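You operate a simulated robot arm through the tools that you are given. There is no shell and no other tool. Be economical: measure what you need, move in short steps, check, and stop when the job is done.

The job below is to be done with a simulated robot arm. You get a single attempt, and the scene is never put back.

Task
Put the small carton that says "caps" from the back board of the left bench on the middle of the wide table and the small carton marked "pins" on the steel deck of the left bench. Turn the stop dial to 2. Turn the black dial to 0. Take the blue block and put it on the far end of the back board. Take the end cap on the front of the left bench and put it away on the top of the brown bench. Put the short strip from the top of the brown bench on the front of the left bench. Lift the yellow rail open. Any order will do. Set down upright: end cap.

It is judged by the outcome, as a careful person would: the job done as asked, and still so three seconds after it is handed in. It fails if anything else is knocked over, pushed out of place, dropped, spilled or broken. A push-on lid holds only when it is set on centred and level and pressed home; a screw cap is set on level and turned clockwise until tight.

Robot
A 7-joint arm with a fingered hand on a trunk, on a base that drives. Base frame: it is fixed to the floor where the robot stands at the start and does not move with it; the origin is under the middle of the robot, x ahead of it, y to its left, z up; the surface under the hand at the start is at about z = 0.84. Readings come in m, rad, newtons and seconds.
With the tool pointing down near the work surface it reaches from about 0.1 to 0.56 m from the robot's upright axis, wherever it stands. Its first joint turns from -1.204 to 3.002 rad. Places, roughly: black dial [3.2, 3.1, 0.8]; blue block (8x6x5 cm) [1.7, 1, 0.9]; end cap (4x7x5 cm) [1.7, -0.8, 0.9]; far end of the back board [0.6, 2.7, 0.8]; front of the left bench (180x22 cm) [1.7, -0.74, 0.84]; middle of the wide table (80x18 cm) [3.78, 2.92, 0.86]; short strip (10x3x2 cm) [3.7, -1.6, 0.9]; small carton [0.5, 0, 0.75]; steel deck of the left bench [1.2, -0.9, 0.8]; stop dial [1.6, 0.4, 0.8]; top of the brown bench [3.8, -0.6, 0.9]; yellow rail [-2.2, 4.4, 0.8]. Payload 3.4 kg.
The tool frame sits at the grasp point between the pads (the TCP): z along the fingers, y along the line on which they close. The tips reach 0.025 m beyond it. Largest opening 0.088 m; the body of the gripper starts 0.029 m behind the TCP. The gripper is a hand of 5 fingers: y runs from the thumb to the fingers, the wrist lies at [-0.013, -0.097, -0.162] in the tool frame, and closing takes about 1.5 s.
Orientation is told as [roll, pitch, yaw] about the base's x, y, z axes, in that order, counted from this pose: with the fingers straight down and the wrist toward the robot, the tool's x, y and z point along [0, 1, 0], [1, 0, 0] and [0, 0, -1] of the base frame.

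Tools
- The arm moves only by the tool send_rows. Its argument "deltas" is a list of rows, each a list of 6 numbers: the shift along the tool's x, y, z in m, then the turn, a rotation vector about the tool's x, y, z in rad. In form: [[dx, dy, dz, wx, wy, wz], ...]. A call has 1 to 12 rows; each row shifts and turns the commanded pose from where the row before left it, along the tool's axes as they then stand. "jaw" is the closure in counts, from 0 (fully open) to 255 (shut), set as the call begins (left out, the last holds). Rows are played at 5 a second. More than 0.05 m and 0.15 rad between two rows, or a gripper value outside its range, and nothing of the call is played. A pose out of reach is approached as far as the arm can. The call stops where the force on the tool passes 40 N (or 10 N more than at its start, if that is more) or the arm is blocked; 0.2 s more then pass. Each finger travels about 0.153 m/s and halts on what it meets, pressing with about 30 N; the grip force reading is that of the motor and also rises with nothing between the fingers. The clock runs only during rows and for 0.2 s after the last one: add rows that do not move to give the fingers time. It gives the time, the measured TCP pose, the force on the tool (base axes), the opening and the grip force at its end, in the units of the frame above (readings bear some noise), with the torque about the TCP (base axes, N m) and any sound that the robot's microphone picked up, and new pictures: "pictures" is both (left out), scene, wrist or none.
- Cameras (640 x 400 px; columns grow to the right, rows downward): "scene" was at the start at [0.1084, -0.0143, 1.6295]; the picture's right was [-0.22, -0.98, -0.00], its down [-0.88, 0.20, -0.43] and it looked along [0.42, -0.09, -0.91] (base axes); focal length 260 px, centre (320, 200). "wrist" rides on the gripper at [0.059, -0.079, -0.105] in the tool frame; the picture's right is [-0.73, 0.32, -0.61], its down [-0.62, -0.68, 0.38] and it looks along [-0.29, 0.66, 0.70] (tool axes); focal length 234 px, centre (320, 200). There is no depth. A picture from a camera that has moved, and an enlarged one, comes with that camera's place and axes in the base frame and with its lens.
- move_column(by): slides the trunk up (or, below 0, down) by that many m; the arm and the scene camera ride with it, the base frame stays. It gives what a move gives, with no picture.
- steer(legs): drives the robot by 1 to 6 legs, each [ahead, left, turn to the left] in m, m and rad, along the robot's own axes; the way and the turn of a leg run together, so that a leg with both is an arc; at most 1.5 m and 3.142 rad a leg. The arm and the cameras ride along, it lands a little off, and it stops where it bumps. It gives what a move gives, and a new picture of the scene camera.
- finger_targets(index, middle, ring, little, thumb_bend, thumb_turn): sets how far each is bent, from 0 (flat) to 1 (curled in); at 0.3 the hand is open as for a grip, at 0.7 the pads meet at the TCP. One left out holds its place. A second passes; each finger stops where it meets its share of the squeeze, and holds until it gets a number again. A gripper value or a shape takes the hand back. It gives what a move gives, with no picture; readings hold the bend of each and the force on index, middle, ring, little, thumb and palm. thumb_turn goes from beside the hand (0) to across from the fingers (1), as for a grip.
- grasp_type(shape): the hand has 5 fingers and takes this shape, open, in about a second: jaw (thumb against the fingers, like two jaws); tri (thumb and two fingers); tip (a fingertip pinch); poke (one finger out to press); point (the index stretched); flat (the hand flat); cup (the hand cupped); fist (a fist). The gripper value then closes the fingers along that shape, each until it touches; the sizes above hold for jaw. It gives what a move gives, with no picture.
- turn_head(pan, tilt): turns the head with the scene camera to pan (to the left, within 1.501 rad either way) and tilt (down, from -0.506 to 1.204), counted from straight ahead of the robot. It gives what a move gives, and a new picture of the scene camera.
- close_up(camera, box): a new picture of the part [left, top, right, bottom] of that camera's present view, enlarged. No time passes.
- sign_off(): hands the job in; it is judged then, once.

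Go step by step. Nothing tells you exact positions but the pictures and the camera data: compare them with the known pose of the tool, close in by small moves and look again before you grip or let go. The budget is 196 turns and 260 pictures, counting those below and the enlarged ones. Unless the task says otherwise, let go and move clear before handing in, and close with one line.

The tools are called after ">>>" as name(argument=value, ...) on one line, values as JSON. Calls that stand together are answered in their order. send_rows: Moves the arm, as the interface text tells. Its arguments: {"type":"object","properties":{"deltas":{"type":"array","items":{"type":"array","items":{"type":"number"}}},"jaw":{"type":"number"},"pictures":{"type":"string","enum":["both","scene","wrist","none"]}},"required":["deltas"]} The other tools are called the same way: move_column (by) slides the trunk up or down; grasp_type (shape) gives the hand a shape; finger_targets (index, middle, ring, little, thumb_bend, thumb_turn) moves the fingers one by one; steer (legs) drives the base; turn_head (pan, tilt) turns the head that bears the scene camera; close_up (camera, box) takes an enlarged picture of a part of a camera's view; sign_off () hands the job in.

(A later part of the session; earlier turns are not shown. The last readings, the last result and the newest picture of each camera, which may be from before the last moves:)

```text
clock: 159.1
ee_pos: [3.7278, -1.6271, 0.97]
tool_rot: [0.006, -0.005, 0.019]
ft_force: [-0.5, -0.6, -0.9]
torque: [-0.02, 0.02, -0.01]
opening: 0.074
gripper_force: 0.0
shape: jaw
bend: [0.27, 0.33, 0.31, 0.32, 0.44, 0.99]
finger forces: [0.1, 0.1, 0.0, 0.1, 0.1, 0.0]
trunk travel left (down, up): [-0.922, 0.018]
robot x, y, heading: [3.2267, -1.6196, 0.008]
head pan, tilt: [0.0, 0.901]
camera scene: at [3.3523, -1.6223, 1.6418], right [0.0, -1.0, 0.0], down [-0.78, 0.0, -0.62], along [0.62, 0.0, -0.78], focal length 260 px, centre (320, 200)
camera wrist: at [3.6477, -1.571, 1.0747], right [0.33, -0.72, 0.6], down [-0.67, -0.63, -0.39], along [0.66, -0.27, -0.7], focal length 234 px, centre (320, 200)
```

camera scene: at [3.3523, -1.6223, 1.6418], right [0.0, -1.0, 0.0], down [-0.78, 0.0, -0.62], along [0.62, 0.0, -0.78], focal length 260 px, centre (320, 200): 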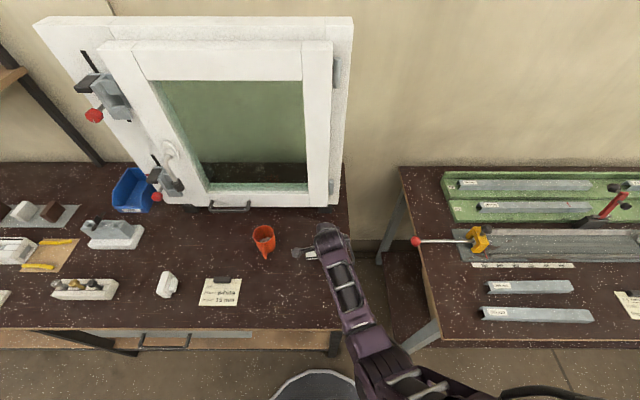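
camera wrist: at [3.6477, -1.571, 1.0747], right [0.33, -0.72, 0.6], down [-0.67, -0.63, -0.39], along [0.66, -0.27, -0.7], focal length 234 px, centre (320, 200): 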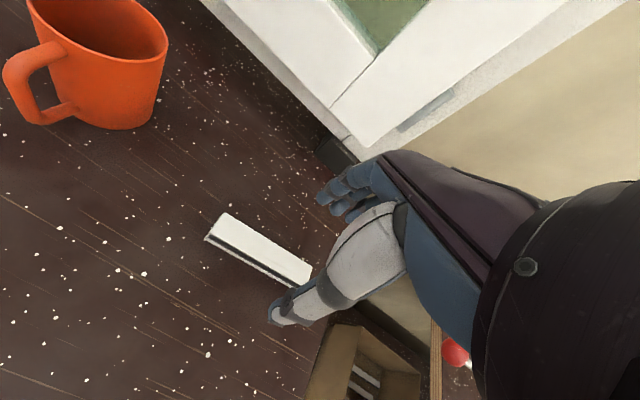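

Strip is yawed about 10°. Align, and go down with tips just above the bench.

>>> send_rows(deltas=[[0, 0.012, 0.02, 0, 0, -0.14], [0, 0, 0.025, 0, 0, 0], [0, 0, 0.02, 0, 0, 0], [0, 0, 0.012, 0, 0, 0], [0, 0, 0, 0, 0, 0]])

```text
clock: 160.2
ee_pos: [3.7386, -1.6253, 0.8903]
tool_rot: [0.006, -0.004, 0.158]
ft_force: [1.0, 0.0, 0.4]
torque: [-0.02, 0.05, -0.03]
opening: 0.0743
gripper_force: 0.2
shape: jaw
bend: [0.27, 0.33, 0.31, 0.32, 0.44, 0.99]
finger forces: [0.0, 0.1, 0.0, 0.1, 0.0, 0.0]
trunk travel left (down, up): [-0.922, 0.018]
robot x, y, heading: [3.2288, -1.6248, 0.004]
head pan, tilt: [0.0, 0.901]
camera scene: at [3.3521, -1.6221, 1.6418], right [0.0, -1.0, 0.0], down [-0.78, 0.0, -0.62], along [0.62, 0.0, -0.78], focal length 260 px, centre (320, 200)
camera wrist: at [3.6506, -1.5812, 0.9961], right [0.43, -0.67, 0.6], down [-0.57, -0.72, -0.39], along [0.7, -0.18, -0.69], focal length 234 px, centre (320, 200)
```

scene: 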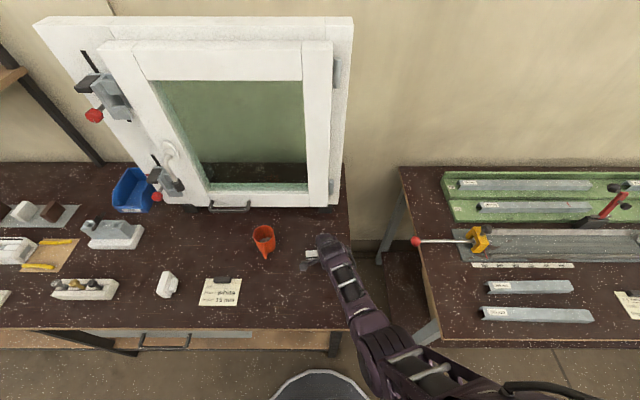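
wrist: 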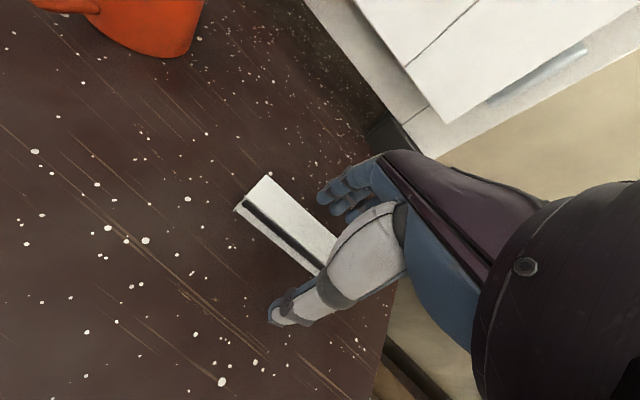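

Strip is between thumb and fingers. Lower 5 mm more and close.

>>> send_rows(deltas=[[0, 0, 0.006, 0, 0, 0], [0, 0, 0, 0, 0, 0]], pictures="none")

>>> send_rows(deltas=[[0, 0, 0, 0, 0, 0], [0, 0, 0, 0, 0, 0], [0, 0, 0, 0, 0, 0], [0, 0, 0, 0, 0, 0], [0, 0, 0, 0, 0, 0], [0, 0, 0, 0, 0, 0], [0, 0, 0, 0, 0, 0], [0, 0, 0, 0, 0, 0]], jaw=255, pictures="wrist")

```text
clock: 160.8
ee_pos: [3.7374, -1.6254, 0.8863]
tool_rot: [0.005, -0.006, 0.158]
ft_force: [0.9, -0.7, 1.6]
torque: [-0.02, -0.1, 0.0]
opening: 0.0737
gripper_force: 0.1
shape: jaw
bend: [0.27, 0.33, 0.31, 0.32, 0.44, 0.99]
finger forces: [0.1, 2.5, 0.0, 0.0, 0.0, 0.0]
trunk travel left (down, up): [-0.922, 0.018]
robot x, y, heading: [3.2284, -1.6226, 0.005]
head pan, tilt: [0.0, 0.901]
```

```text
clock: 162.7
ee_pos: [3.7378, -1.6262, 0.8879]
tool_rot: [0.006, -0.009, 0.158]
ft_force: [1.2, -3.6, 20.3]
torque: [0.13, -0.17, -0.07]
opening: 0.002
gripper_force: 30.2
shape: jaw
bend: [0.69, 0.51, 0.51, 0.48, 0.55, 1.0]
finger forces: [36.5, 2.6, 4.1, 2.0, 34.8, 0.0]
trunk travel left (down, up): [-0.922, 0.018]
robot x, y, heading: [3.2297, -1.6164, 0.005]
head pan, tilt: [0.0, 0.901]
camera wrist: at [3.6492, -1.5817, 0.9924], right [0.43, -0.67, 0.61], down [-0.57, -0.72, -0.39], along [0.7, -0.18, -0.69], focal length 234 px, centre (320, 200)
```

wrist: 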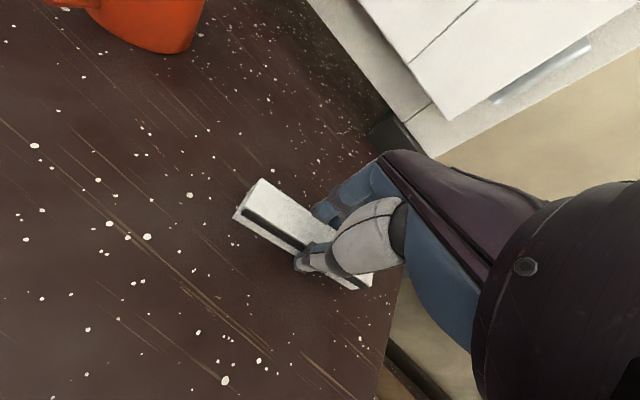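

Closed; check by a small lift whether the strip comes along.

>>> send_rows(deltas=[[0, 0, -0.02, 0, 0, 0], [0, 0, -0.03, 0, 0, 0], [0, 0, 0, 0, 0, 0]], pictures="wrist")

```text
clock: 163.4
ee_pos: [3.738, -1.625, 0.9339]
tool_rot: [0.005, 0.0, 0.16]
ft_force: [-0.2, -0.8, -0.4]
torque: [0.02, -0.01, -0.01]
opening: 0.0018
gripper_force: 29.9
shape: jaw
bend: [0.69, 0.51, 0.5, 0.48, 0.54, 1.0]
finger forces: [25.2, 2.3, 4.0, 2.3, 33.5, 0.0]
trunk travel left (down, up): [-0.922, 0.018]
robot x, y, heading: [3.2269, -1.6211, 0.006]
head pan, tilt: [0.0, 0.901]
camera wrist: at [3.651, -1.5803, 1.0407], right [0.43, -0.67, 0.6], down [-0.57, -0.72, -0.39], along [0.69, -0.18, -0.7], focal length 234 px, centre (320, 200)
```

wrist: 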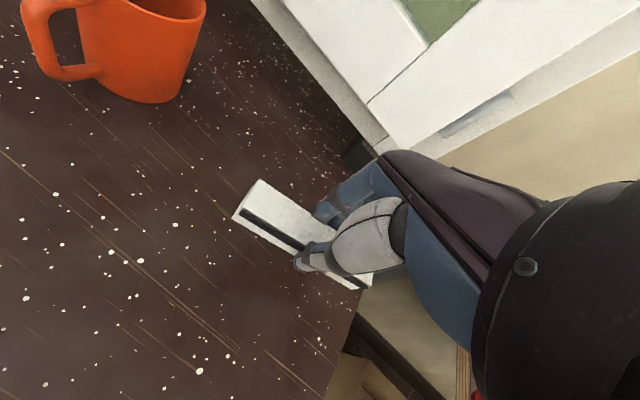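

The strip is held. Lift further, retract, back out and turn to the left bench's front.

>>> send_rows(deltas=[[0, 0, -0.04, 0, 0, 0], [0, 0, -0.04, 0, 0, 0], [0, -0.04, 0, 0, 0, 0], [0, -0.045, 0, 0, 0, 0], [0, -0.045, 0, 0, 0, 0], [0, -0.045, 0, 0, 0, 0], [0, 0, 0, 0, 0, 0]], pictures="wrist")

>>> steer(legs=[[-0.6, 0, 0], [0, 1.2, 0], [0, 0, 1.57], [0, 0, 1.57]])

```text
clock: 165.1
ee_pos: [3.5685, -1.6531, 1.0203]
tool_rot: [0.006, -0.011, 0.157]
ft_force: [-0.5, 0.0, -0.5]
torque: [0.0, 0.01, 0.0]
opening: 0.0022
gripper_force: 30.2
shape: jaw
bend: [0.69, 0.51, 0.5, 0.48, 0.54, 1.0]
finger forces: [25.0, 2.3, 4.1, 2.0, 33.3, 0.0]
trunk travel left (down, up): [-0.922, 0.018]
robot x, y, heading: [3.2274, -1.6203, 0.003]
head pan, tilt: [0.0, 0.901]
camera wrist: at [3.4797, -1.6079, 1.1248], right [0.43, -0.67, 0.61], down [-0.57, -0.72, -0.39], along [0.7, -0.18, -0.69], focal length 234 px, centre (320, 200)
```

wrist: 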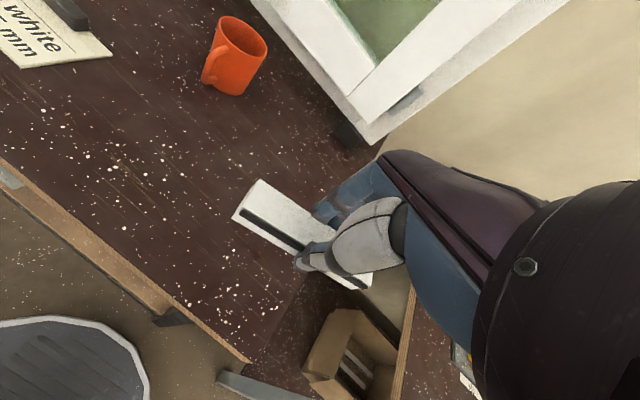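

```text
clock: 181.6
ee_pos: [2.3342, -0.3808, 1.0196]
tool_rot: [0.002, -0.01, -3.048]
ft_force: [0.4, 0.7, -0.8]
torque: [0.02, -0.01, 0.03]
opening: 0.0022
gripper_force: 29.7
shape: jaw
bend: [0.69, 0.51, 0.5, 0.48, 0.54, 1.0]
finger forces: [24.6, 2.3, 4.1, 2.0, 32.8, 0.0]
trunk travel left (down, up): [-0.922, 0.018]
robot x, y, heading: [2.6696, -0.4334, 3.078]
head pan, tilt: [0.0, 0.901]
camera scene: at [2.5445, -0.4276, 1.6418], right [0.06, 1.0, 0.0], down [0.78, -0.05, -0.62], along [-0.62, 0.04, -0.78], focal length 260 px, centre (320, 200)
```

scene: 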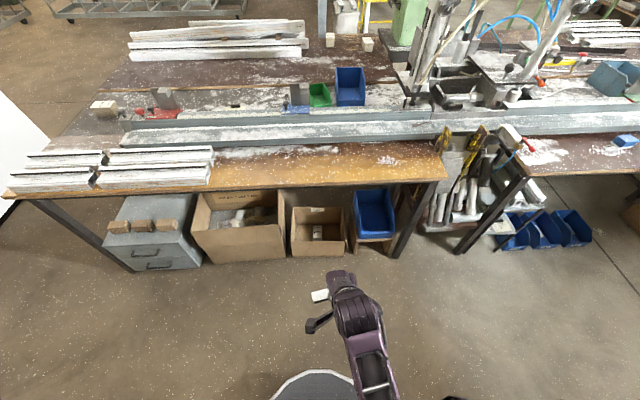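

Drive up to the ledge and place the strip in the empty stretch at y≈-0.5.

>>> steer(legs=[[0, 0.08, 0.062], [0.53, 0, 0]])

>>> send_rows(deltas=[[0, 0.03, 0.02, 0, 0, 0], [0, 0.02, 0.03, 0, 0, 0], [0, 0, 0.02, 0, 0, 0], [0, 0, 0, 0, 0, 0]])

```text
clock: 185.3
ee_pos: [1.8032, -0.4928, 1.0205]
tool_rot: [0.004, -0.013, -2.967]
ft_force: [0.4, 0.8, -0.6]
torque: [0.0, -0.02, -0.03]
opening: 0.0018
gripper_force: 30.3
shape: jaw
bend: [0.69, 0.51, 0.5, 0.48, 0.54, 1.0]
finger forces: [24.7, 2.3, 4.0, 2.0, 32.8, 0.1]
trunk travel left (down, up): [-0.922, 0.018]
robot x, y, heading: [2.1405, -0.521, -3.121]
head pan, tilt: [0.0, 0.901]
camera scene: at [2.0152, -0.5224, 1.6418], right [-0.02, 1.0, 0.0], down [0.78, 0.02, -0.62], along [-0.62, -0.01, -0.78], focal length 260 px, centre (320, 200)
```

scene: 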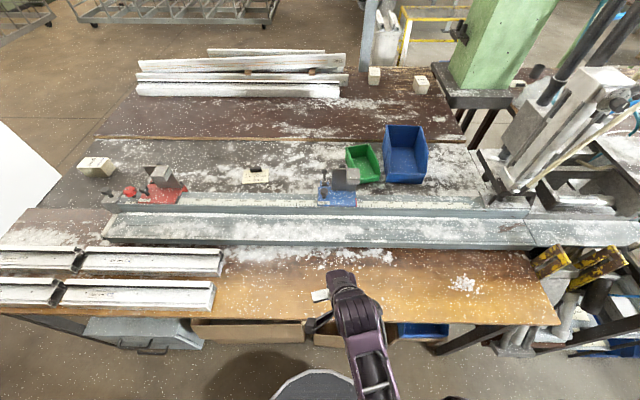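

```text
clock: 186.3
ee_pos: [1.7512, -0.5036, 0.951]
tool_rot: [0.003, -0.011, -2.968]
ft_force: [0.3, 1.0, -0.6]
torque: [-0.01, 0.02, 0.02]
opening: 0.0023
gripper_force: 29.8
shape: jaw
bend: [0.69, 0.51, 0.5, 0.48, 0.54, 1.0]
finger forces: [24.5, 2.2, 4.2, 1.9, 32.8, 0.0]
trunk travel left (down, up): [-0.922, 0.018]
robot x, y, heading: [2.1397, -0.5201, -3.119]
head pan, tilt: [0.0, 0.901]
camera scene: at [2.0144, -0.5225, 1.6418], right [-0.02, 1.0, 0.0], down [0.78, 0.02, -0.62], along [-0.62, -0.01, -0.78], focal length 260 px, centre (320, 200)
camera wrist: at [1.841, -0.5476, 1.0558], right [-0.44, 0.66, 0.61], down [0.56, 0.73, -0.39], along [-0.7, 0.17, -0.69], focal length 234 px, centre (320, 200)
```

scene: 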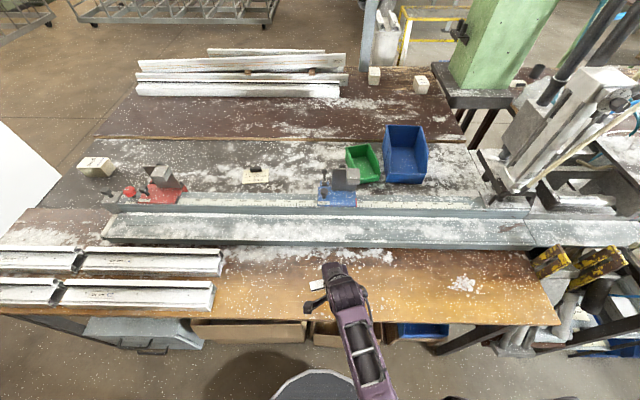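
wrist: 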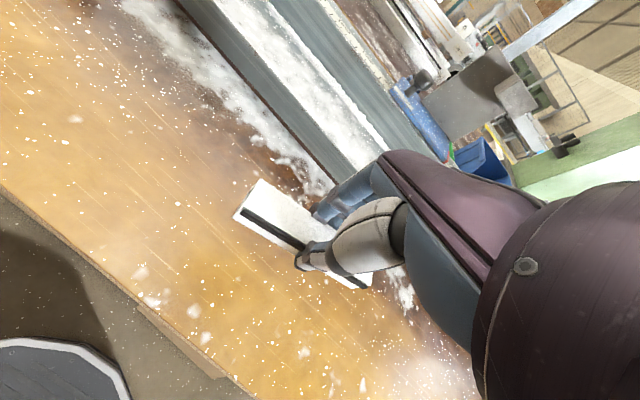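

Lower to near contact, then fine steps with the trunk.

>>> send_rows(deltas=[[0, 0, 0.03, 0, 0, 0], [0, 0, 0.025, 0, 0, 0], [0, 0, 0, 0, 0, 0]], pictures="none")

>>> move_column(by=-0.01)

>>> move_column(by=-0.007)

```text
clock: 187.1
ee_pos: [1.7513, -0.5041, 0.8947]
tool_rot: [0.003, -0.011, -2.967]
ft_force: [-0.4, -0.1, -0.1]
torque: [0.01, 0.02, 0.03]
opening: 0.0021
gripper_force: 29.9
shape: jaw
bend: [0.69, 0.51, 0.5, 0.48, 0.54, 1.0]
finger forces: [24.6, 2.3, 4.1, 1.9, 32.7, 0.0]
trunk travel left (down, up): [-0.922, 0.018]
robot x, y, heading: [2.1398, -0.5178, -3.121]
head pan, tilt: [0.0, 0.901]
```

```text
clock: 187.7
ee_pos: [1.7509, -0.5046, 0.8845]
tool_rot: [0.003, -0.011, -2.968]
ft_force: [-0.3, 0.1, 0.1]
torque: [0.02, -0.02, 0.01]
opening: 0.0023
gripper_force: 30.0
shape: jaw
bend: [0.69, 0.51, 0.5, 0.48, 0.54, 1.0]
finger forces: [24.6, 2.3, 4.2, 1.9, 32.8, 0.1]
trunk travel left (down, up): [-0.912, 0.028]
robot x, y, heading: [2.1451, -0.5186, -3.122]
head pan, tilt: [0.0, 0.901]
```

```text
clock: 188.3
ee_pos: [1.7514, -0.5044, 0.8784]
tool_rot: [0.004, -0.012, -2.966]
ft_force: [0.4, 0.2, -0.6]
torque: [-0.02, 0.05, 0.02]
opening: 0.002
gripper_force: 29.7
shape: jaw
bend: [0.69, 0.51, 0.5, 0.48, 0.54, 1.0]
finger forces: [24.6, 2.4, 4.3, 1.9, 32.9, 0.1]
trunk travel left (down, up): [-0.905, 0.035]
robot x, y, heading: [2.1402, -0.5189, -3.128]
head pan, tilt: [0.0, 0.901]
```

>>> move_column(by=-0.006)

>>> move_column(by=-0.004)

```text
clock: 188.8
ee_pos: [1.752, -0.5037, 0.8719]
tool_rot: [0.004, -0.012, -2.967]
ft_force: [0.4, 0.0, 0.3]
torque: [0.01, -0.02, 0.02]
opening: 0.0019
gripper_force: 29.5
shape: jaw
bend: [0.69, 0.51, 0.5, 0.48, 0.54, 1.0]
finger forces: [24.7, 2.4, 4.3, 1.8, 32.8, 0.0]
trunk travel left (down, up): [-0.899, 0.041]
robot x, y, heading: [2.1401, -0.5192, -3.123]
head pan, tilt: [0.0, 0.901]
```

```text
clock: 189.3
ee_pos: [1.7524, -0.5041, 0.8688]
tool_rot: [0.005, -0.012, -2.966]
ft_force: [-0.7, 0.3, 1.7]
torque: [0.01, -0.05, -0.02]
opening: 0.0023
gripper_force: 29.8
shape: jaw
bend: [0.69, 0.51, 0.5, 0.48, 0.54, 1.0]
finger forces: [24.9, 2.4, 4.3, 1.8, 33.1, 0.0]
trunk travel left (down, up): [-0.895, 0.045]
robot x, y, heading: [2.1385, -0.5207, -3.125]
head pan, tilt: [0.0, 0.901]
```

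Just touching. One more 3 mm, then release and lift.

>>> move_column(by=-0.003)

>>> send_rows(deltas=[[0, 0, 0, 0, 0, 0], [0, 0, 0, 0, 0, 0], [0, 0, 0, 0, 0, 0], [0, 0, 0, 0, 0, 0], [0, 0, 0, 0, 0, 0], [0, 0, 0, 0, 0, 0]], jaw=0, pictures="wrist")

>>> send_rows(deltas=[[0, 0, -0.03, 0, 0, 0], [0, 0, -0.04, 0, 0, 0], [0, 0, -0.04, 0, 0, 0], [0, -0.04, -0.03, 0, 0, 0], [0, -0.04, 0, 0, 0, 0]], pictures="both")

```text
clock: 189.9
ee_pos: [1.7523, -0.5044, 0.8682]
tool_rot: [0.005, -0.017, -2.967]
ft_force: [1.1, 1.3, 18.6]
torque: [-0.02, 0.04, -0.02]
opening: 0.0019
gripper_force: 30.0
shape: jaw
bend: [0.7, 0.51, 0.5, 0.48, 0.54, 1.0]
finger forces: [30.7, 2.5, 4.1, 2.5, 35.1, 0.1]
trunk travel left (down, up): [-0.892, 0.048]
robot x, y, heading: [2.143, -0.5182, -3.119]
head pan, tilt: [0.0, 0.901]
```

```text
clock: 191.3
ee_pos: [1.7534, -0.5038, 0.8655]
tool_rot: [0.004, -0.011, -2.968]
ft_force: [0.9, 0.3, 1.6]
torque: [0.0, 0.09, 0.03]
opening: 0.0874
gripper_force: 0.1
shape: jaw
bend: [0.3, 0.3, 0.3, 0.3, 0.3, 0.98]
finger forces: [0.0, 1.7, 0.0, 0.0, 0.0, 0.1]
trunk travel left (down, up): [-0.892, 0.048]
robot x, y, heading: [2.1422, -0.5177, -3.121]
head pan, tilt: [0.0, 0.901]
camera wrist: at [1.8418, -0.5484, 0.9698], right [-0.44, 0.66, 0.61], down [0.56, 0.73, -0.39], along [-0.7, 0.17, -0.69], focal length 234 px, centre (320, 200)
```

wrist: 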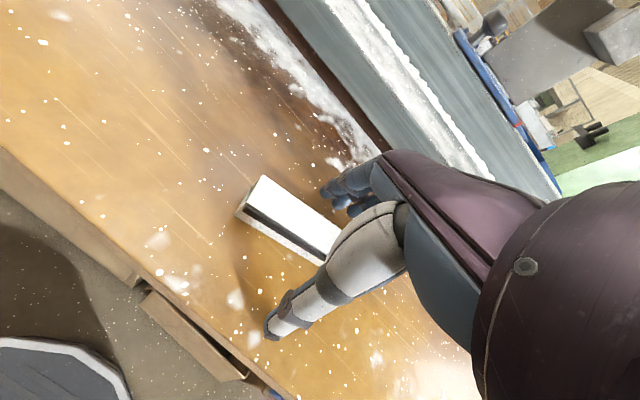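

```text
clock: 192.7
ee_pos: [1.79, -0.4911, 1.0339]
tool_rot: [0.006, -0.119, -2.981]
ft_force: [-0.1, 0.6, 0.2]
torque: [0.01, 0.02, 0.04]
opening: 0.0877
gripper_force: 0.1
shape: jaw
bend: [0.3, 0.3, 0.3, 0.3, 0.3, 0.98]
finger forces: [0.0, 0.0, 0.0, 0.0, 0.0, 0.0]
trunk travel left (down, up): [-0.892, 0.048]
robot x, y, heading: [2.1418, -0.5182, -3.12]
head pan, tilt: [0.0, 0.901]
stopped in row 5: the arm was blocked; the commanded pose is now the measured one
camera scene: at [2.0132, -0.5227, 1.6105], right [-0.02, 1.0, 0.0], down [0.78, 0.02, -0.62], along [-0.62, -0.01, -0.78], focal length 260 px, centre (320, 200)
camera wrist: at [1.8885, -0.5347, 1.1296], right [-0.36, 0.68, 0.64], down [0.52, 0.71, -0.47], along [-0.77, 0.16, -0.61], focal length 234 px, centre (320, 200)
```

scene: 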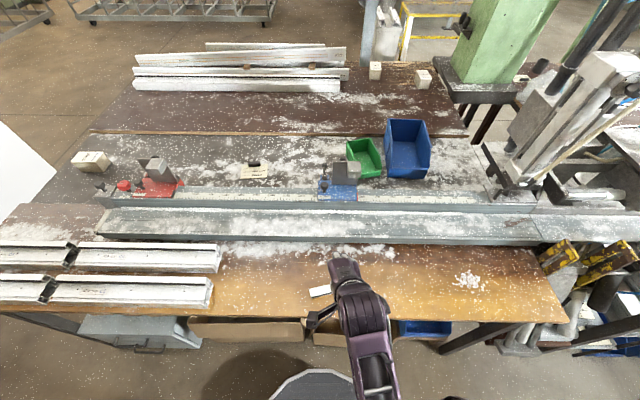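
wrist: 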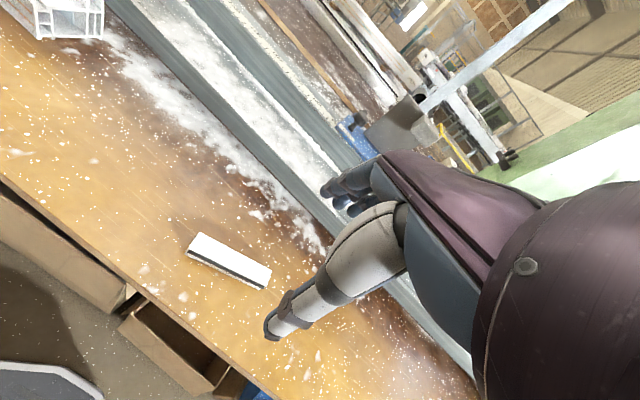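

Strip is down on the ledge. Raise the trunk, back off, and slide toward the stop dial and blue block.

>>> move_column(by=0.046)

>>> steer(legs=[[-0.3, 0, -0.02], [0, -1.0, 0]])

>>> turn_head(pan=0, tilt=0.7)

>>> close_up(camera="scene", box=[200, 150, 440, 300])

```text
clock: 193.6
ee_pos: [1.7902, -0.491, 1.0812]
tool_rot: [0.008, -0.117, -2.978]
ft_force: [0.4, 0.4, 0.7]
torque: [-0.01, -0.01, 0.0]
opening: 0.0877
gripper_force: 0.1
shape: jaw
bend: [0.3, 0.3, 0.3, 0.3, 0.3, 0.98]
finger forces: [0.1, 0.1, 0.0, 0.0, 0.0, 0.0]
trunk travel left (down, up): [-0.938, 0.002]
robot x, y, heading: [2.1398, -0.5173, -3.117]
head pan, tilt: [0.0, 0.901]
```

```text
clock: 200.4
ee_pos: [2.0737, 0.5106, 1.0805]
tool_rot: [0.007, -0.121, -2.979]
ft_force: [-0.1, 0.2, 0.3]
torque: [0.03, 0.01, 0.01]
opening: 0.0878
gripper_force: 0.0
shape: jaw
bend: [0.3, 0.3, 0.3, 0.3, 0.3, 0.98]
finger forces: [0.1, 0.0, 0.1, 0.0, 0.1, 0.0]
trunk travel left (down, up): [-0.938, 0.002]
robot x, y, heading: [2.4224, 0.4853, -3.116]
head pan, tilt: [0.0, 0.901]
camera scene: at [2.299, 0.4796, 1.6578], right [-0.02, 1.0, 0.0], down [0.78, 0.02, -0.62], along [-0.62, -0.01, -0.78], focal length 260 px, centre (320, 200)
```

scene: 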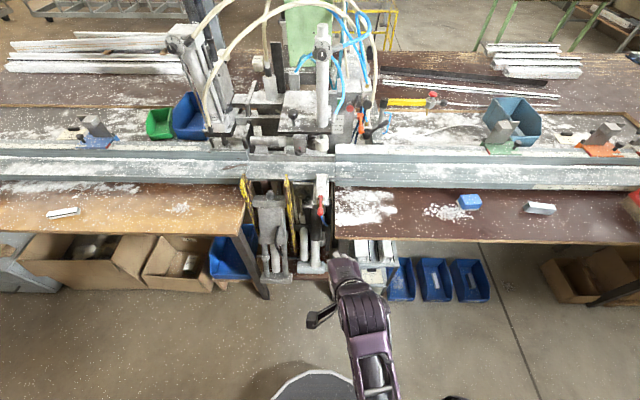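

```text
clock: 201.1
ee_pos: [2.0739, 0.5108, 1.0814]
tool_rot: [0.007, -0.123, -2.978]
ft_force: [0.1, 0.2, 0.4]
torque: [-0.01, 0.01, 0.03]
opening: 0.0878
gripper_force: 0.0
shape: jaw
bend: [0.3, 0.3, 0.3, 0.3, 0.3, 0.98]
finger forces: [0.0, 0.0, 0.0, 0.0, 0.1, 0.1]
trunk travel left (down, up): [-0.938, 0.002]
robot x, y, heading: [2.428, 0.4839, -3.12]
head pan, tilt: [0.0, 0.7]
camera scene: at [2.2896, 0.48, 1.6739], right [-0.02, 1.0, 0.0], down [0.64, 0.02, -0.76], along [-0.76, -0.02, -0.64], focal length 260 px, centre (320, 200)
```

scene: 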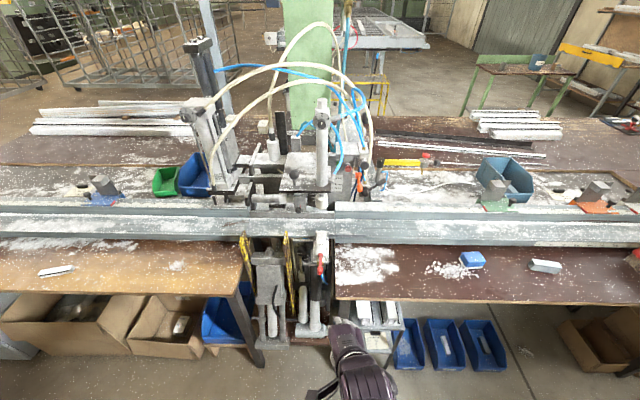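

```text
2.67 times, centred on (320, 225) of scene
camera zoom: at [2.2896, 0.48, 1.6739], right [-0.02, 1.0, 0.0], down [0.64, 0.02, -0.76], along [-0.76, -0.02, -0.64], focal length 694 px, centre (320, 133)
```

zoom: 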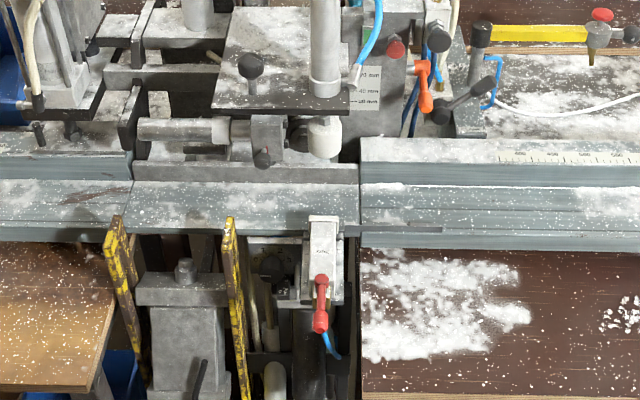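

The blue block sits on the right ledge near (1.7,1.0). A round black knob near (1.6,0.4,0.8) under the fence looks like the stop dial; zooming more.

>>> close_up(camera="scene", box=[270, 220, 350, 270])

>>> close_up(camera="scene", box=[340, 140, 480, 228])

>>> close_up(camera="scene", box=[400, 140, 640, 290])

```text
8.00 times, centred on (310, 245) of scene
camera zoom: at [2.2896, 0.48, 1.6739], right [-0.02, 1.0, 0.0], down [0.64, 0.02, -0.76], along [-0.76, -0.02, -0.64], focal length 2083 px, centre (400, -160)
```

zoom: 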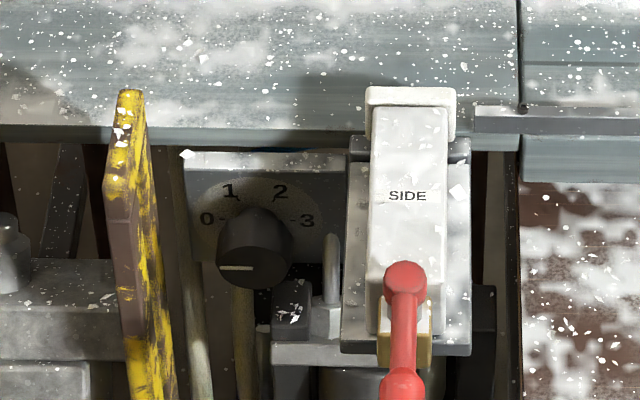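

```text
4.55 times, centred on (410, 184) of scene
camera zoom: at [2.2896, 0.48, 1.6739], right [-0.02, 1.0, 0.0], down [0.64, 0.02, -0.76], along [-0.76, -0.02, -0.64], focal length 1184 px, centre (-89, 273)
```

zoom: 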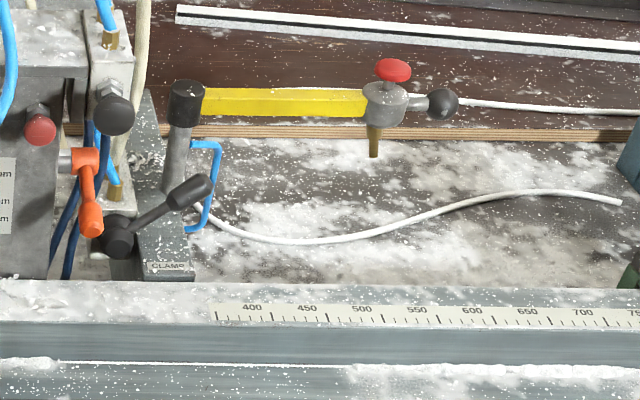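

```text
2.67 times, centred on (520, 215) of scene
camera zoom: at [2.2896, 0.48, 1.6739], right [-0.02, 1.0, 0.0], down [0.64, 0.02, -0.76], along [-0.76, -0.02, -0.64], focal length 694 px, centre (-213, 160)
```

zoom: 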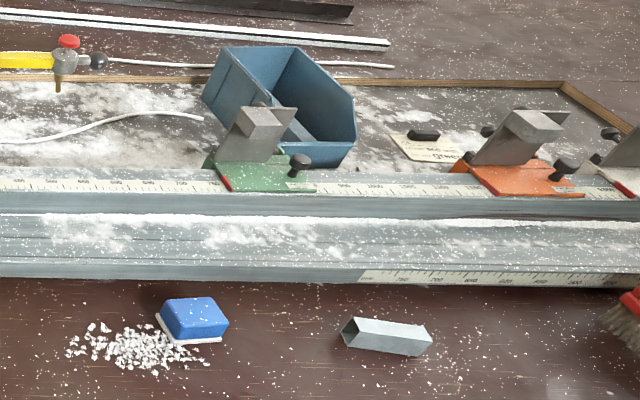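

The stop dial (0‑1‑2‑3 scale on a vertical face toward the aisle) has its white mark apparently at 0. I'll lower the trunk to view it face on.

>>> move_column(by=-0.5)

>>> turn_head(pan=0.05, tilt=0.4)

>>> close_up(camera="scene", box=[250, 160, 370, 235])

```text
refused: -0.5 is not a number from -0.4 to 0.4
```

```text
clock: 201.9
ee_pos: [2.0741, 0.5102, 1.082]
tool_rot: [0.007, -0.124, -2.978]
ft_force: [-0.1, -0.2, -0.1]
torque: [-0.01, 0.02, 0.01]
opening: 0.0878
gripper_force: 0.1
shape: jaw
bend: [0.3, 0.3, 0.3, 0.3, 0.3, 0.98]
finger forces: [0.0, 0.0, 0.1, 0.0, 0.1, 0.0]
trunk travel left (down, up): [-0.938, 0.002]
robot x, y, heading: [2.4241, 0.4873, -3.119]
head pan, tilt: [0.051, 0.4]
camera scene: at [2.2822, 0.4749, 1.7007], right [-0.07, 1.0, 0.0], down [0.39, 0.03, -0.92], along [-0.92, -0.07, -0.39], focal length 260 px, centre (320, 200)
```

scene: 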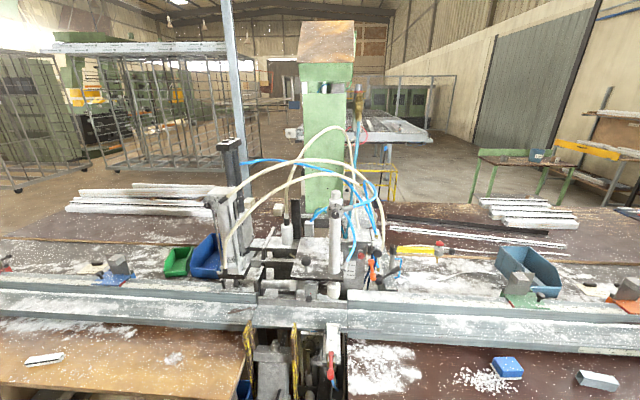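

```text
5.33 times, centred on (310, 198) of scene
camera zoom: at [2.2822, 0.4749, 1.7007], right [-0.07, 1.0, 0.0], down [0.39, 0.03, -0.92], along [-0.92, -0.07, -0.39], focal length 1389 px, centre (373, 213)
```

zoom: 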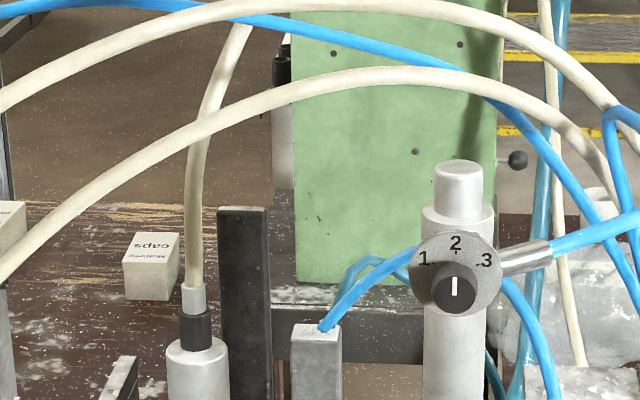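

There's another dial higher up on the cylinder, but the given location matches the low 0–3 one. Lower the trunk 0.4 to see it face on.

>>> move_column(by=-0.4)

>>> turn_head(pan=0.05, tilt=0.5)

>>> close_up(camera="scene", box=[250, 170, 370, 245])

```text
clock: 205.7
ee_pos: [2.0703, 0.5104, 0.6804]
tool_rot: [0.007, -0.116, -2.978]
ft_force: [-0.8, -0.2, -0.7]
torque: [-0.03, 0.01, -0.02]
opening: 0.088
gripper_force: 0.0
shape: jaw
bend: [0.3, 0.3, 0.3, 0.3, 0.3, 0.98]
finger forces: [0.1, 0.0, 0.1, 0.1, 0.0, 0.0]
trunk travel left (down, up): [-0.538, 0.402]
robot x, y, heading: [2.4259, 0.4851, -3.114]
head pan, tilt: [0.051, 0.4]
```

```text
clock: 206.4
ee_pos: [2.0687, 0.5085, 0.6798]
tool_rot: [0.008, -0.114, -2.978]
ft_force: [-0.4, 0.1, -0.2]
torque: [-0.01, 0.01, 0.0]
opening: 0.0879
gripper_force: 0.0
shape: jaw
bend: [0.3, 0.3, 0.3, 0.3, 0.3, 0.98]
finger forces: [0.1, 0.0, 0.0, 0.1, 0.0, 0.0]
trunk travel left (down, up): [-0.538, 0.402]
robot x, y, heading: [2.4264, 0.4854, -3.119]
head pan, tilt: [0.051, 0.499]
camera scene: at [2.2759, 0.4743, 1.2904], right [-0.07, 1.0, 0.0], down [0.48, 0.04, -0.87], along [-0.87, -0.07, -0.48], focal length 260 px, centre (320, 200)
```

scene: 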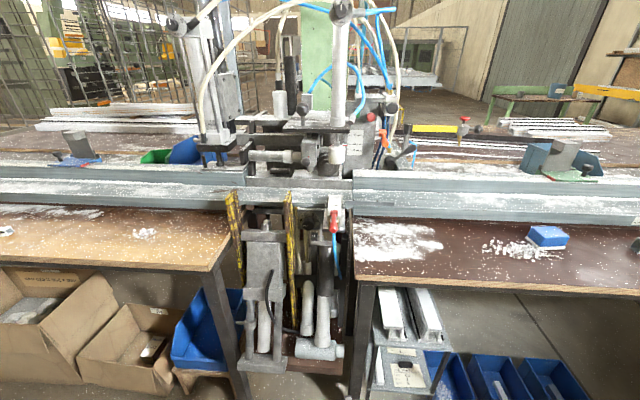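

```text
5.33 times, centred on (310, 208) of scene
camera zoom: at [2.2759, 0.4743, 1.2904], right [-0.07, 1.0, 0.0], down [0.48, 0.04, -0.87], along [-0.87, -0.07, -0.48], focal length 1389 px, centre (373, 160)
```

zoom: 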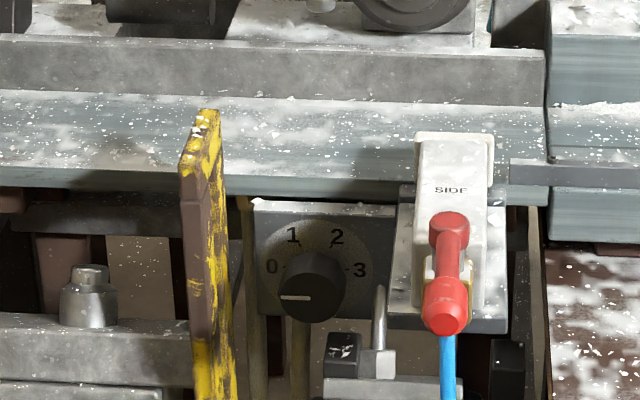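

Now clear: mark points to 0; scale 0 (left),1,2,3 (right), so I need +120° clockwise. Knob at about (1.63,0.388,0.85), radius ~18 mm, with a yellow bar 2 cm to its left and a valve to its right. I'll align and start turning the hand horizontal.

>>> move_column(by=0.2)

>>> steer(legs=[[0, 0.115, -0.02]])

>>> send_rows(deltas=[[0, 0.02, 0, 0, 0, 0.08], [0, 0.02, 0, 0, 0, 0.08], [0, 0.02, 0, -0.14, 0, 0], [0, 0.02, 0, -0.14, 0, 0], [0, 0.01, 0.015, -0.14, 0, 0], [0, 0, 0, -0.14, 0, 0], [0, 0, 0, -0.14, 0, 0], [0, 0, 0, -0.14, 0, 0], [0, 0, 0, -0.14, 0, 0], [0, 0, 0, -0.14, 0, 0], [0, 0, 0, -0.14, 0, 0], [0, 0, 0, -0.14, 0, 0]])

```text
clock: 208.6
ee_pos: [2.0749, 0.5099, 0.8809]
tool_rot: [0.008, -0.12, -2.976]
ft_force: [0.2, -0.2, 0.3]
torque: [-0.01, 0.01, -0.01]
opening: 0.0879
gripper_force: 0.1
shape: jaw
bend: [0.3, 0.3, 0.3, 0.3, 0.3, 0.98]
finger forces: [0.0, 0.0, 0.0, 0.1, 0.0, 0.1]
trunk travel left (down, up): [-0.738, 0.202]
robot x, y, heading: [2.4237, 0.4782, -3.119]
head pan, tilt: [0.051, 0.499]
```

```text
clock: 209.8
ee_pos: [2.0764, 0.4064, 0.8823]
tool_rot: [0.009, -0.121, -2.996]
ft_force: [-0.2, -1.0, -0.2]
torque: [0.03, -0.05, -0.01]
opening: 0.0879
gripper_force: 0.0
shape: jaw
bend: [0.3, 0.3, 0.3, 0.3, 0.3, 0.98]
finger forces: [0.0, 0.0, 0.0, 0.0, 0.0, 0.1]
trunk travel left (down, up): [-0.738, 0.202]
robot x, y, heading: [2.4289, 0.3746, -3.13]
head pan, tilt: [0.051, 0.499]
camera scene: at [2.2854, 0.3675, 1.4916], right [-0.06, 1.0, 0.0], down [0.48, 0.03, -0.88], along [-0.88, -0.05, -0.48], focal length 260 px, centre (320, 200)
```

scene: 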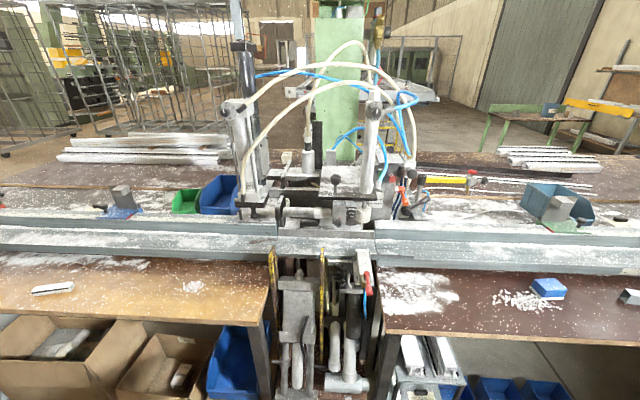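

```text
clock: 211.5
ee_pos: [1.9852, 0.4453, 0.8674]
tool_rot: [-0.218, -0.851, -2.93]
ft_force: [-0.3, -0.4, 0.9]
torque: [0.04, 0.01, 0.01]
opening: 0.0878
gripper_force: 0.0
shape: jaw
bend: [0.3, 0.3, 0.3, 0.3, 0.3, 0.98]
finger forces: [0.1, 0.1, 0.1, 0.0, 0.1, 0.0]
trunk travel left (down, up): [-0.738, 0.202]
robot x, y, heading: [2.4298, 0.3809, -3.134]
head pan, tilt: [0.051, 0.499]
stopped in row 8: the arm was blocked; the commanded pose is now the measured one
camera scene: at [2.2855, 0.3681, 1.4917], right [-0.06, 1.0, 0.0], down [0.48, 0.03, -0.88], along [-0.88, -0.05, -0.48], focal length 260 px, centre (320, 200)
camera wrist: at [2.1204, 0.3916, 0.8679], right [0.22, 0.64, 0.74], down [0.12, 0.73, -0.67], along [-0.97, 0.23, 0.09], focal length 234 px, centre (320, 200)
```

scene: 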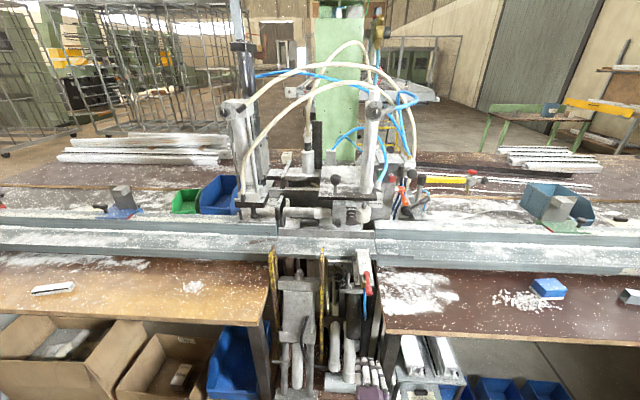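
wrist: 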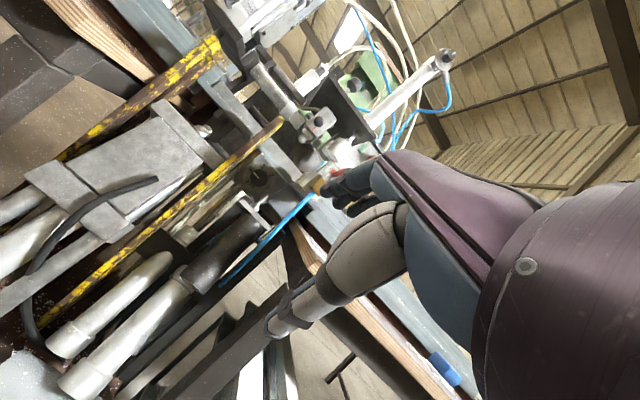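

The wrist hit a limit with the arm low relative to the shoulder. I'll lower the trunk so the forearm slopes upward, and finish levelling the hand.

>>> move_column(by=-0.2)

>>> send_rows(deltas=[[-0.004, 0.0235, -0.018, 0, 0, 0], [-0.004, 0.0235, -0.018, 0, 0, 0], [-0.004, 0.0235, -0.018, -0.117, 0.001, 0.025], [-0.003, 0.025, -0.0155, -0.117, 0.001, 0.025], [-0.003, 0.027, -0.012, -0.117, 0.001, 0.025], [-0.002, 0.029, -0.009, -0.117, 0.001, 0.026], [0, 0, 0, -0.117, 0.001, 0.026], [0, 0, 0, -0.118, 0.001, 0.026]])

```text
clock: 213.6
ee_pos: [1.9844, 0.4455, 0.6674]
tool_rot: [-0.216, -0.852, -2.929]
ft_force: [0.1, 0.2, -0.4]
torque: [0.01, 0.04, -0.03]
opening: 0.0876
gripper_force: 0.0
shape: jaw
bend: [0.3, 0.3, 0.3, 0.3, 0.3, 0.98]
finger forces: [0.1, 0.0, 0.0, 0.0, 0.0, 0.1]
trunk travel left (down, up): [-0.538, 0.402]
robot x, y, heading: [2.4313, 0.3749, -3.132]
head pan, tilt: [0.051, 0.499]
```

```text
clock: 215.4
ee_pos: [1.9802, 0.446, 0.8418]
tool_rot: [-1.245, -1.54, -1.887]
ft_force: [-0.2, 0.0, 0.2]
torque: [0.0, -0.01, -0.01]
opening: 0.0876
gripper_force: 0.1
shape: jaw
bend: [0.3, 0.3, 0.3, 0.3, 0.3, 0.98]
finger forces: [0.0, 0.1, 0.0, 0.1, 0.0, 0.1]
trunk travel left (down, up): [-0.538, 0.402]
robot x, y, heading: [2.4246, 0.3733, -3.137]
head pan, tilt: [0.051, 0.499]
camera scene: at [2.2851, 0.3677, 1.2917], right [-0.06, 1.0, 0.0], down [0.48, 0.03, -0.88], along [-0.88, -0.05, -0.48], focal length 260 px, centre (320, 200)
camera wrist: at [2.0877, 0.3906, 0.7625], right [0.6, 0.72, 0.35], down [-0.38, 0.64, -0.67], along [-0.7, 0.26, 0.66], focal length 234 px, centre (320, 200)
```

scene: 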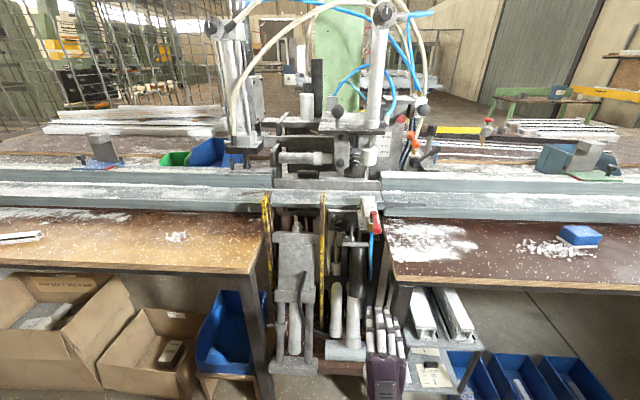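
wrist: 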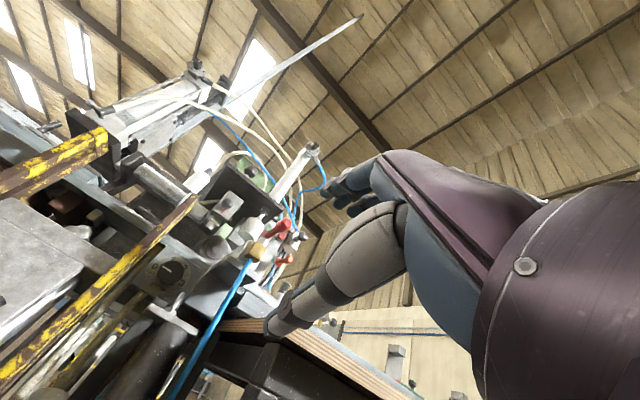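

The hand now points at the dial; triangulation gives the knob axis at y≈0.389, z≈0.849, front at x≈1.64. Switch to the fingertip pinch.

>>> grasp_type(shape="tip")

>>> send_rows(deltas=[[0.025, 0, 0, 0, 0, 0], [0.025, 0, 0, 0, 0, 0], [0, 0, 0, 0, 0, 0]])

```text
clock: 216.3
ee_pos: [1.9797, 0.4477, 0.8447]
tool_rot: [-1.363, -1.539, -1.773]
ft_force: [0.7, -0.7, -0.2]
torque: [0.04, -0.02, -0.02]
opening: 0.088
gripper_force: 0.1
shape: tip
bend: [0.3, 0.98, 0.99, 0.99, 0.3, 0.98]
finger forces: [0.0, 0.0, 0.1, 0.1, 0.0, 0.0]
trunk travel left (down, up): [-0.538, 0.402]
robot x, y, heading: [2.4259, 0.3767, -3.134]
head pan, tilt: [0.051, 0.499]
```

```text
clock: 217.1
ee_pos: [1.9772, 0.4088, 0.8354]
tool_rot: [-1.655, -1.448, -1.461]
ft_force: [-0.3, 1.2, -0.1]
torque: [0.03, -0.02, 0.02]
opening: 0.0879
gripper_force: 0.1
shape: tip
bend: [0.3, 0.98, 0.99, 0.99, 0.3, 0.98]
finger forces: [0.0, 0.0, 0.0, 0.0, 0.0, 0.0]
trunk travel left (down, up): [-0.538, 0.402]
robot x, y, heading: [2.4246, 0.3729, -3.13]
head pan, tilt: [0.051, 0.499]
camera scene: at [2.2854, 0.3678, 1.2917], right [-0.06, 1.0, 0.0], down [0.48, 0.03, -0.88], along [-0.88, -0.05, -0.48], focal length 260 px, centre (320, 200)
camera wrist: at [2.0838, 0.3626, 0.7493], right [0.59, 0.7, 0.4], down [-0.41, 0.69, -0.6], along [-0.69, 0.19, 0.69], focal length 234 px, centre (320, 200)
```

scene: 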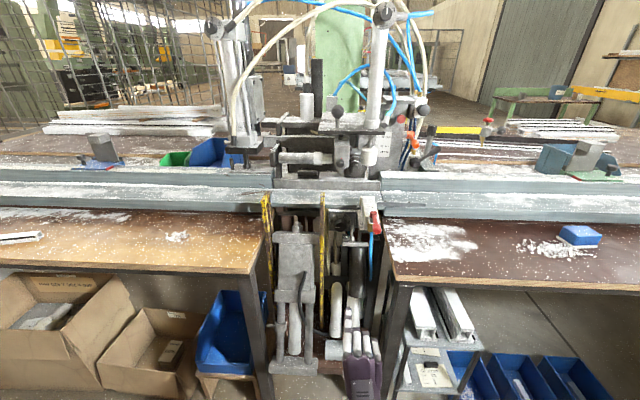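
wrist: 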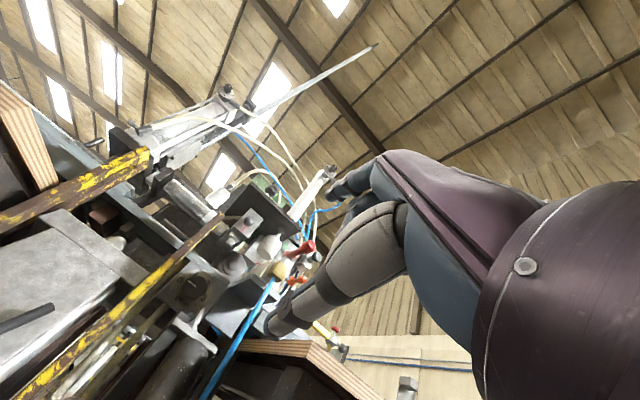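

Let me look at the pinch shape closely.

>>> close_up(camera="scene", box=[310, 260, 430, 400])

>>> close_up(camera="wrist", box=[120, 180, 440, 380])

```text
2.86 times, centred on (370, 330) of scene
camera zoom: at [2.2854, 0.3678, 1.2917], right [-0.06, 1.0, 0.0], down [0.48, 0.03, -0.88], along [-0.88, -0.05, -0.48], focal length 744 px, centre (177, -171)
```

zoom: 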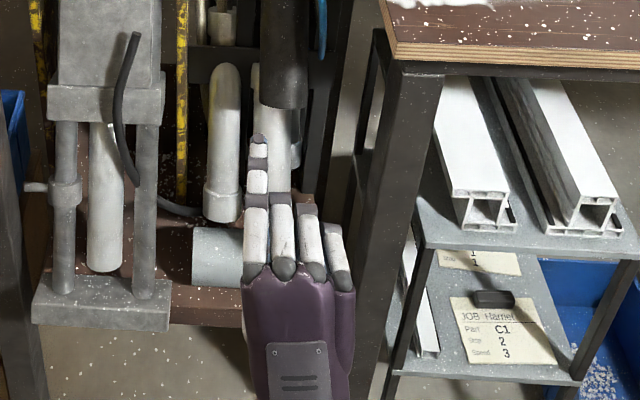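

```text
2.00 times, centred on (280, 280) of wrist
camera zoom: at [2.0838, 0.3626, 0.7493], right [0.59, 0.7, 0.4], down [-0.41, 0.69, -0.6], along [-0.69, 0.19, 0.69], focal length 468 px, centre (400, 40)
```

zoom: 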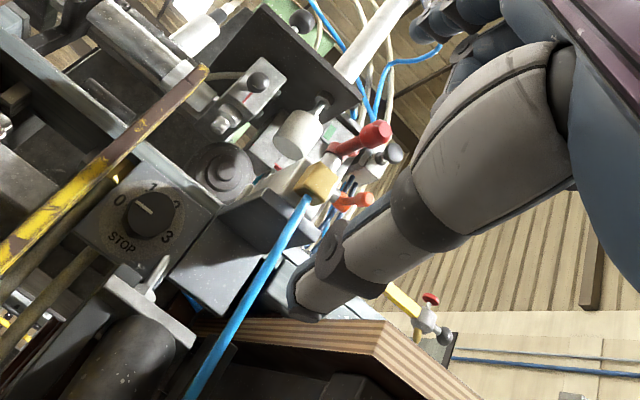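

The dial reads "STOP", mark at 0, and in this pinch the other fingers lie to the right of the index. Rolling clockwise sends them downward, away from the valve lever. I'll test the roll range here in free space.

>>> send_rows(deltas=[[0, 0, 0, 0, 0, 0.14], [0, 0, 0, 0, 0, 0.14], [0, 0, 0, 0, 0, 0.14], [0, 0, 0, 0, 0, 0.14], [0, 0, 0, 0, 0, 0.14], [0, 0, 0, 0, 0, 0.14], [0, 0, 0, 0, 0, 0.14], [0, 0, 0, 0, 0, 0.14], [0, 0, 0, 0, 0, 0.14], [0, 0, 0, 0, 0, 0.14], [0, 0, 0, 0, 0, 0]])

```text
clock: 217.5
ee_pos: [1.9795, 0.4123, 0.8333]
tool_rot: [-1.7, -1.492, -1.407]
ft_force: [-0.4, 0.6, 0.0]
torque: [0.03, -0.01, 0.02]
opening: 0.088
gripper_force: 0.0
shape: tip
bend: [0.3, 0.98, 0.99, 0.99, 0.3, 0.98]
finger forces: [0.0, 0.1, 0.0, 0.0, 0.0, 0.1]
trunk travel left (down, up): [-0.538, 0.402]
robot x, y, heading: [2.4278, 0.3725, -3.13]
head pan, tilt: [0.051, 0.499]
stopped in row 1: the arm was blocked; the commanded pose is now the measured one
camera scene: at [2.2854, 0.3679, 1.2917], right [-0.06, 1.0, 0.0], down [0.48, 0.03, -0.88], along [-0.88, -0.05, -0.48], focal length 260 px, centre (320, 200)
camera wrist: at [2.0854, 0.3637, 0.7479], right [0.59, 0.72, 0.37], down [-0.41, 0.66, -0.63], along [-0.7, 0.21, 0.68], focal length 234 px, centre (320, 200)
```

scene: 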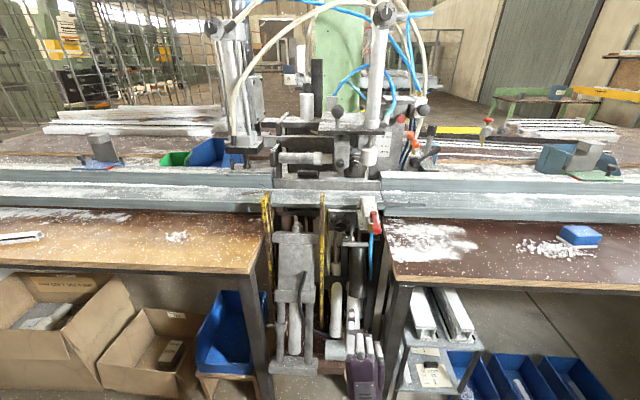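
wrist: 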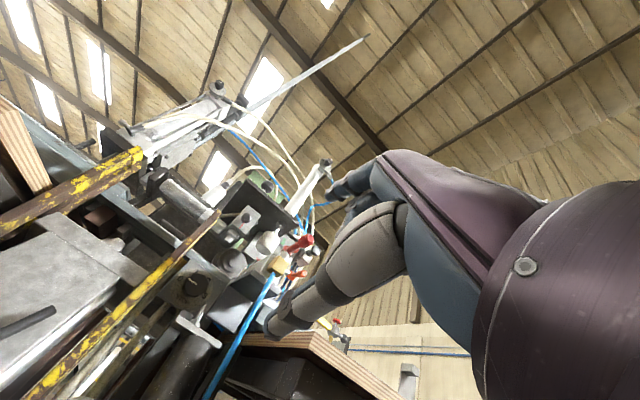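

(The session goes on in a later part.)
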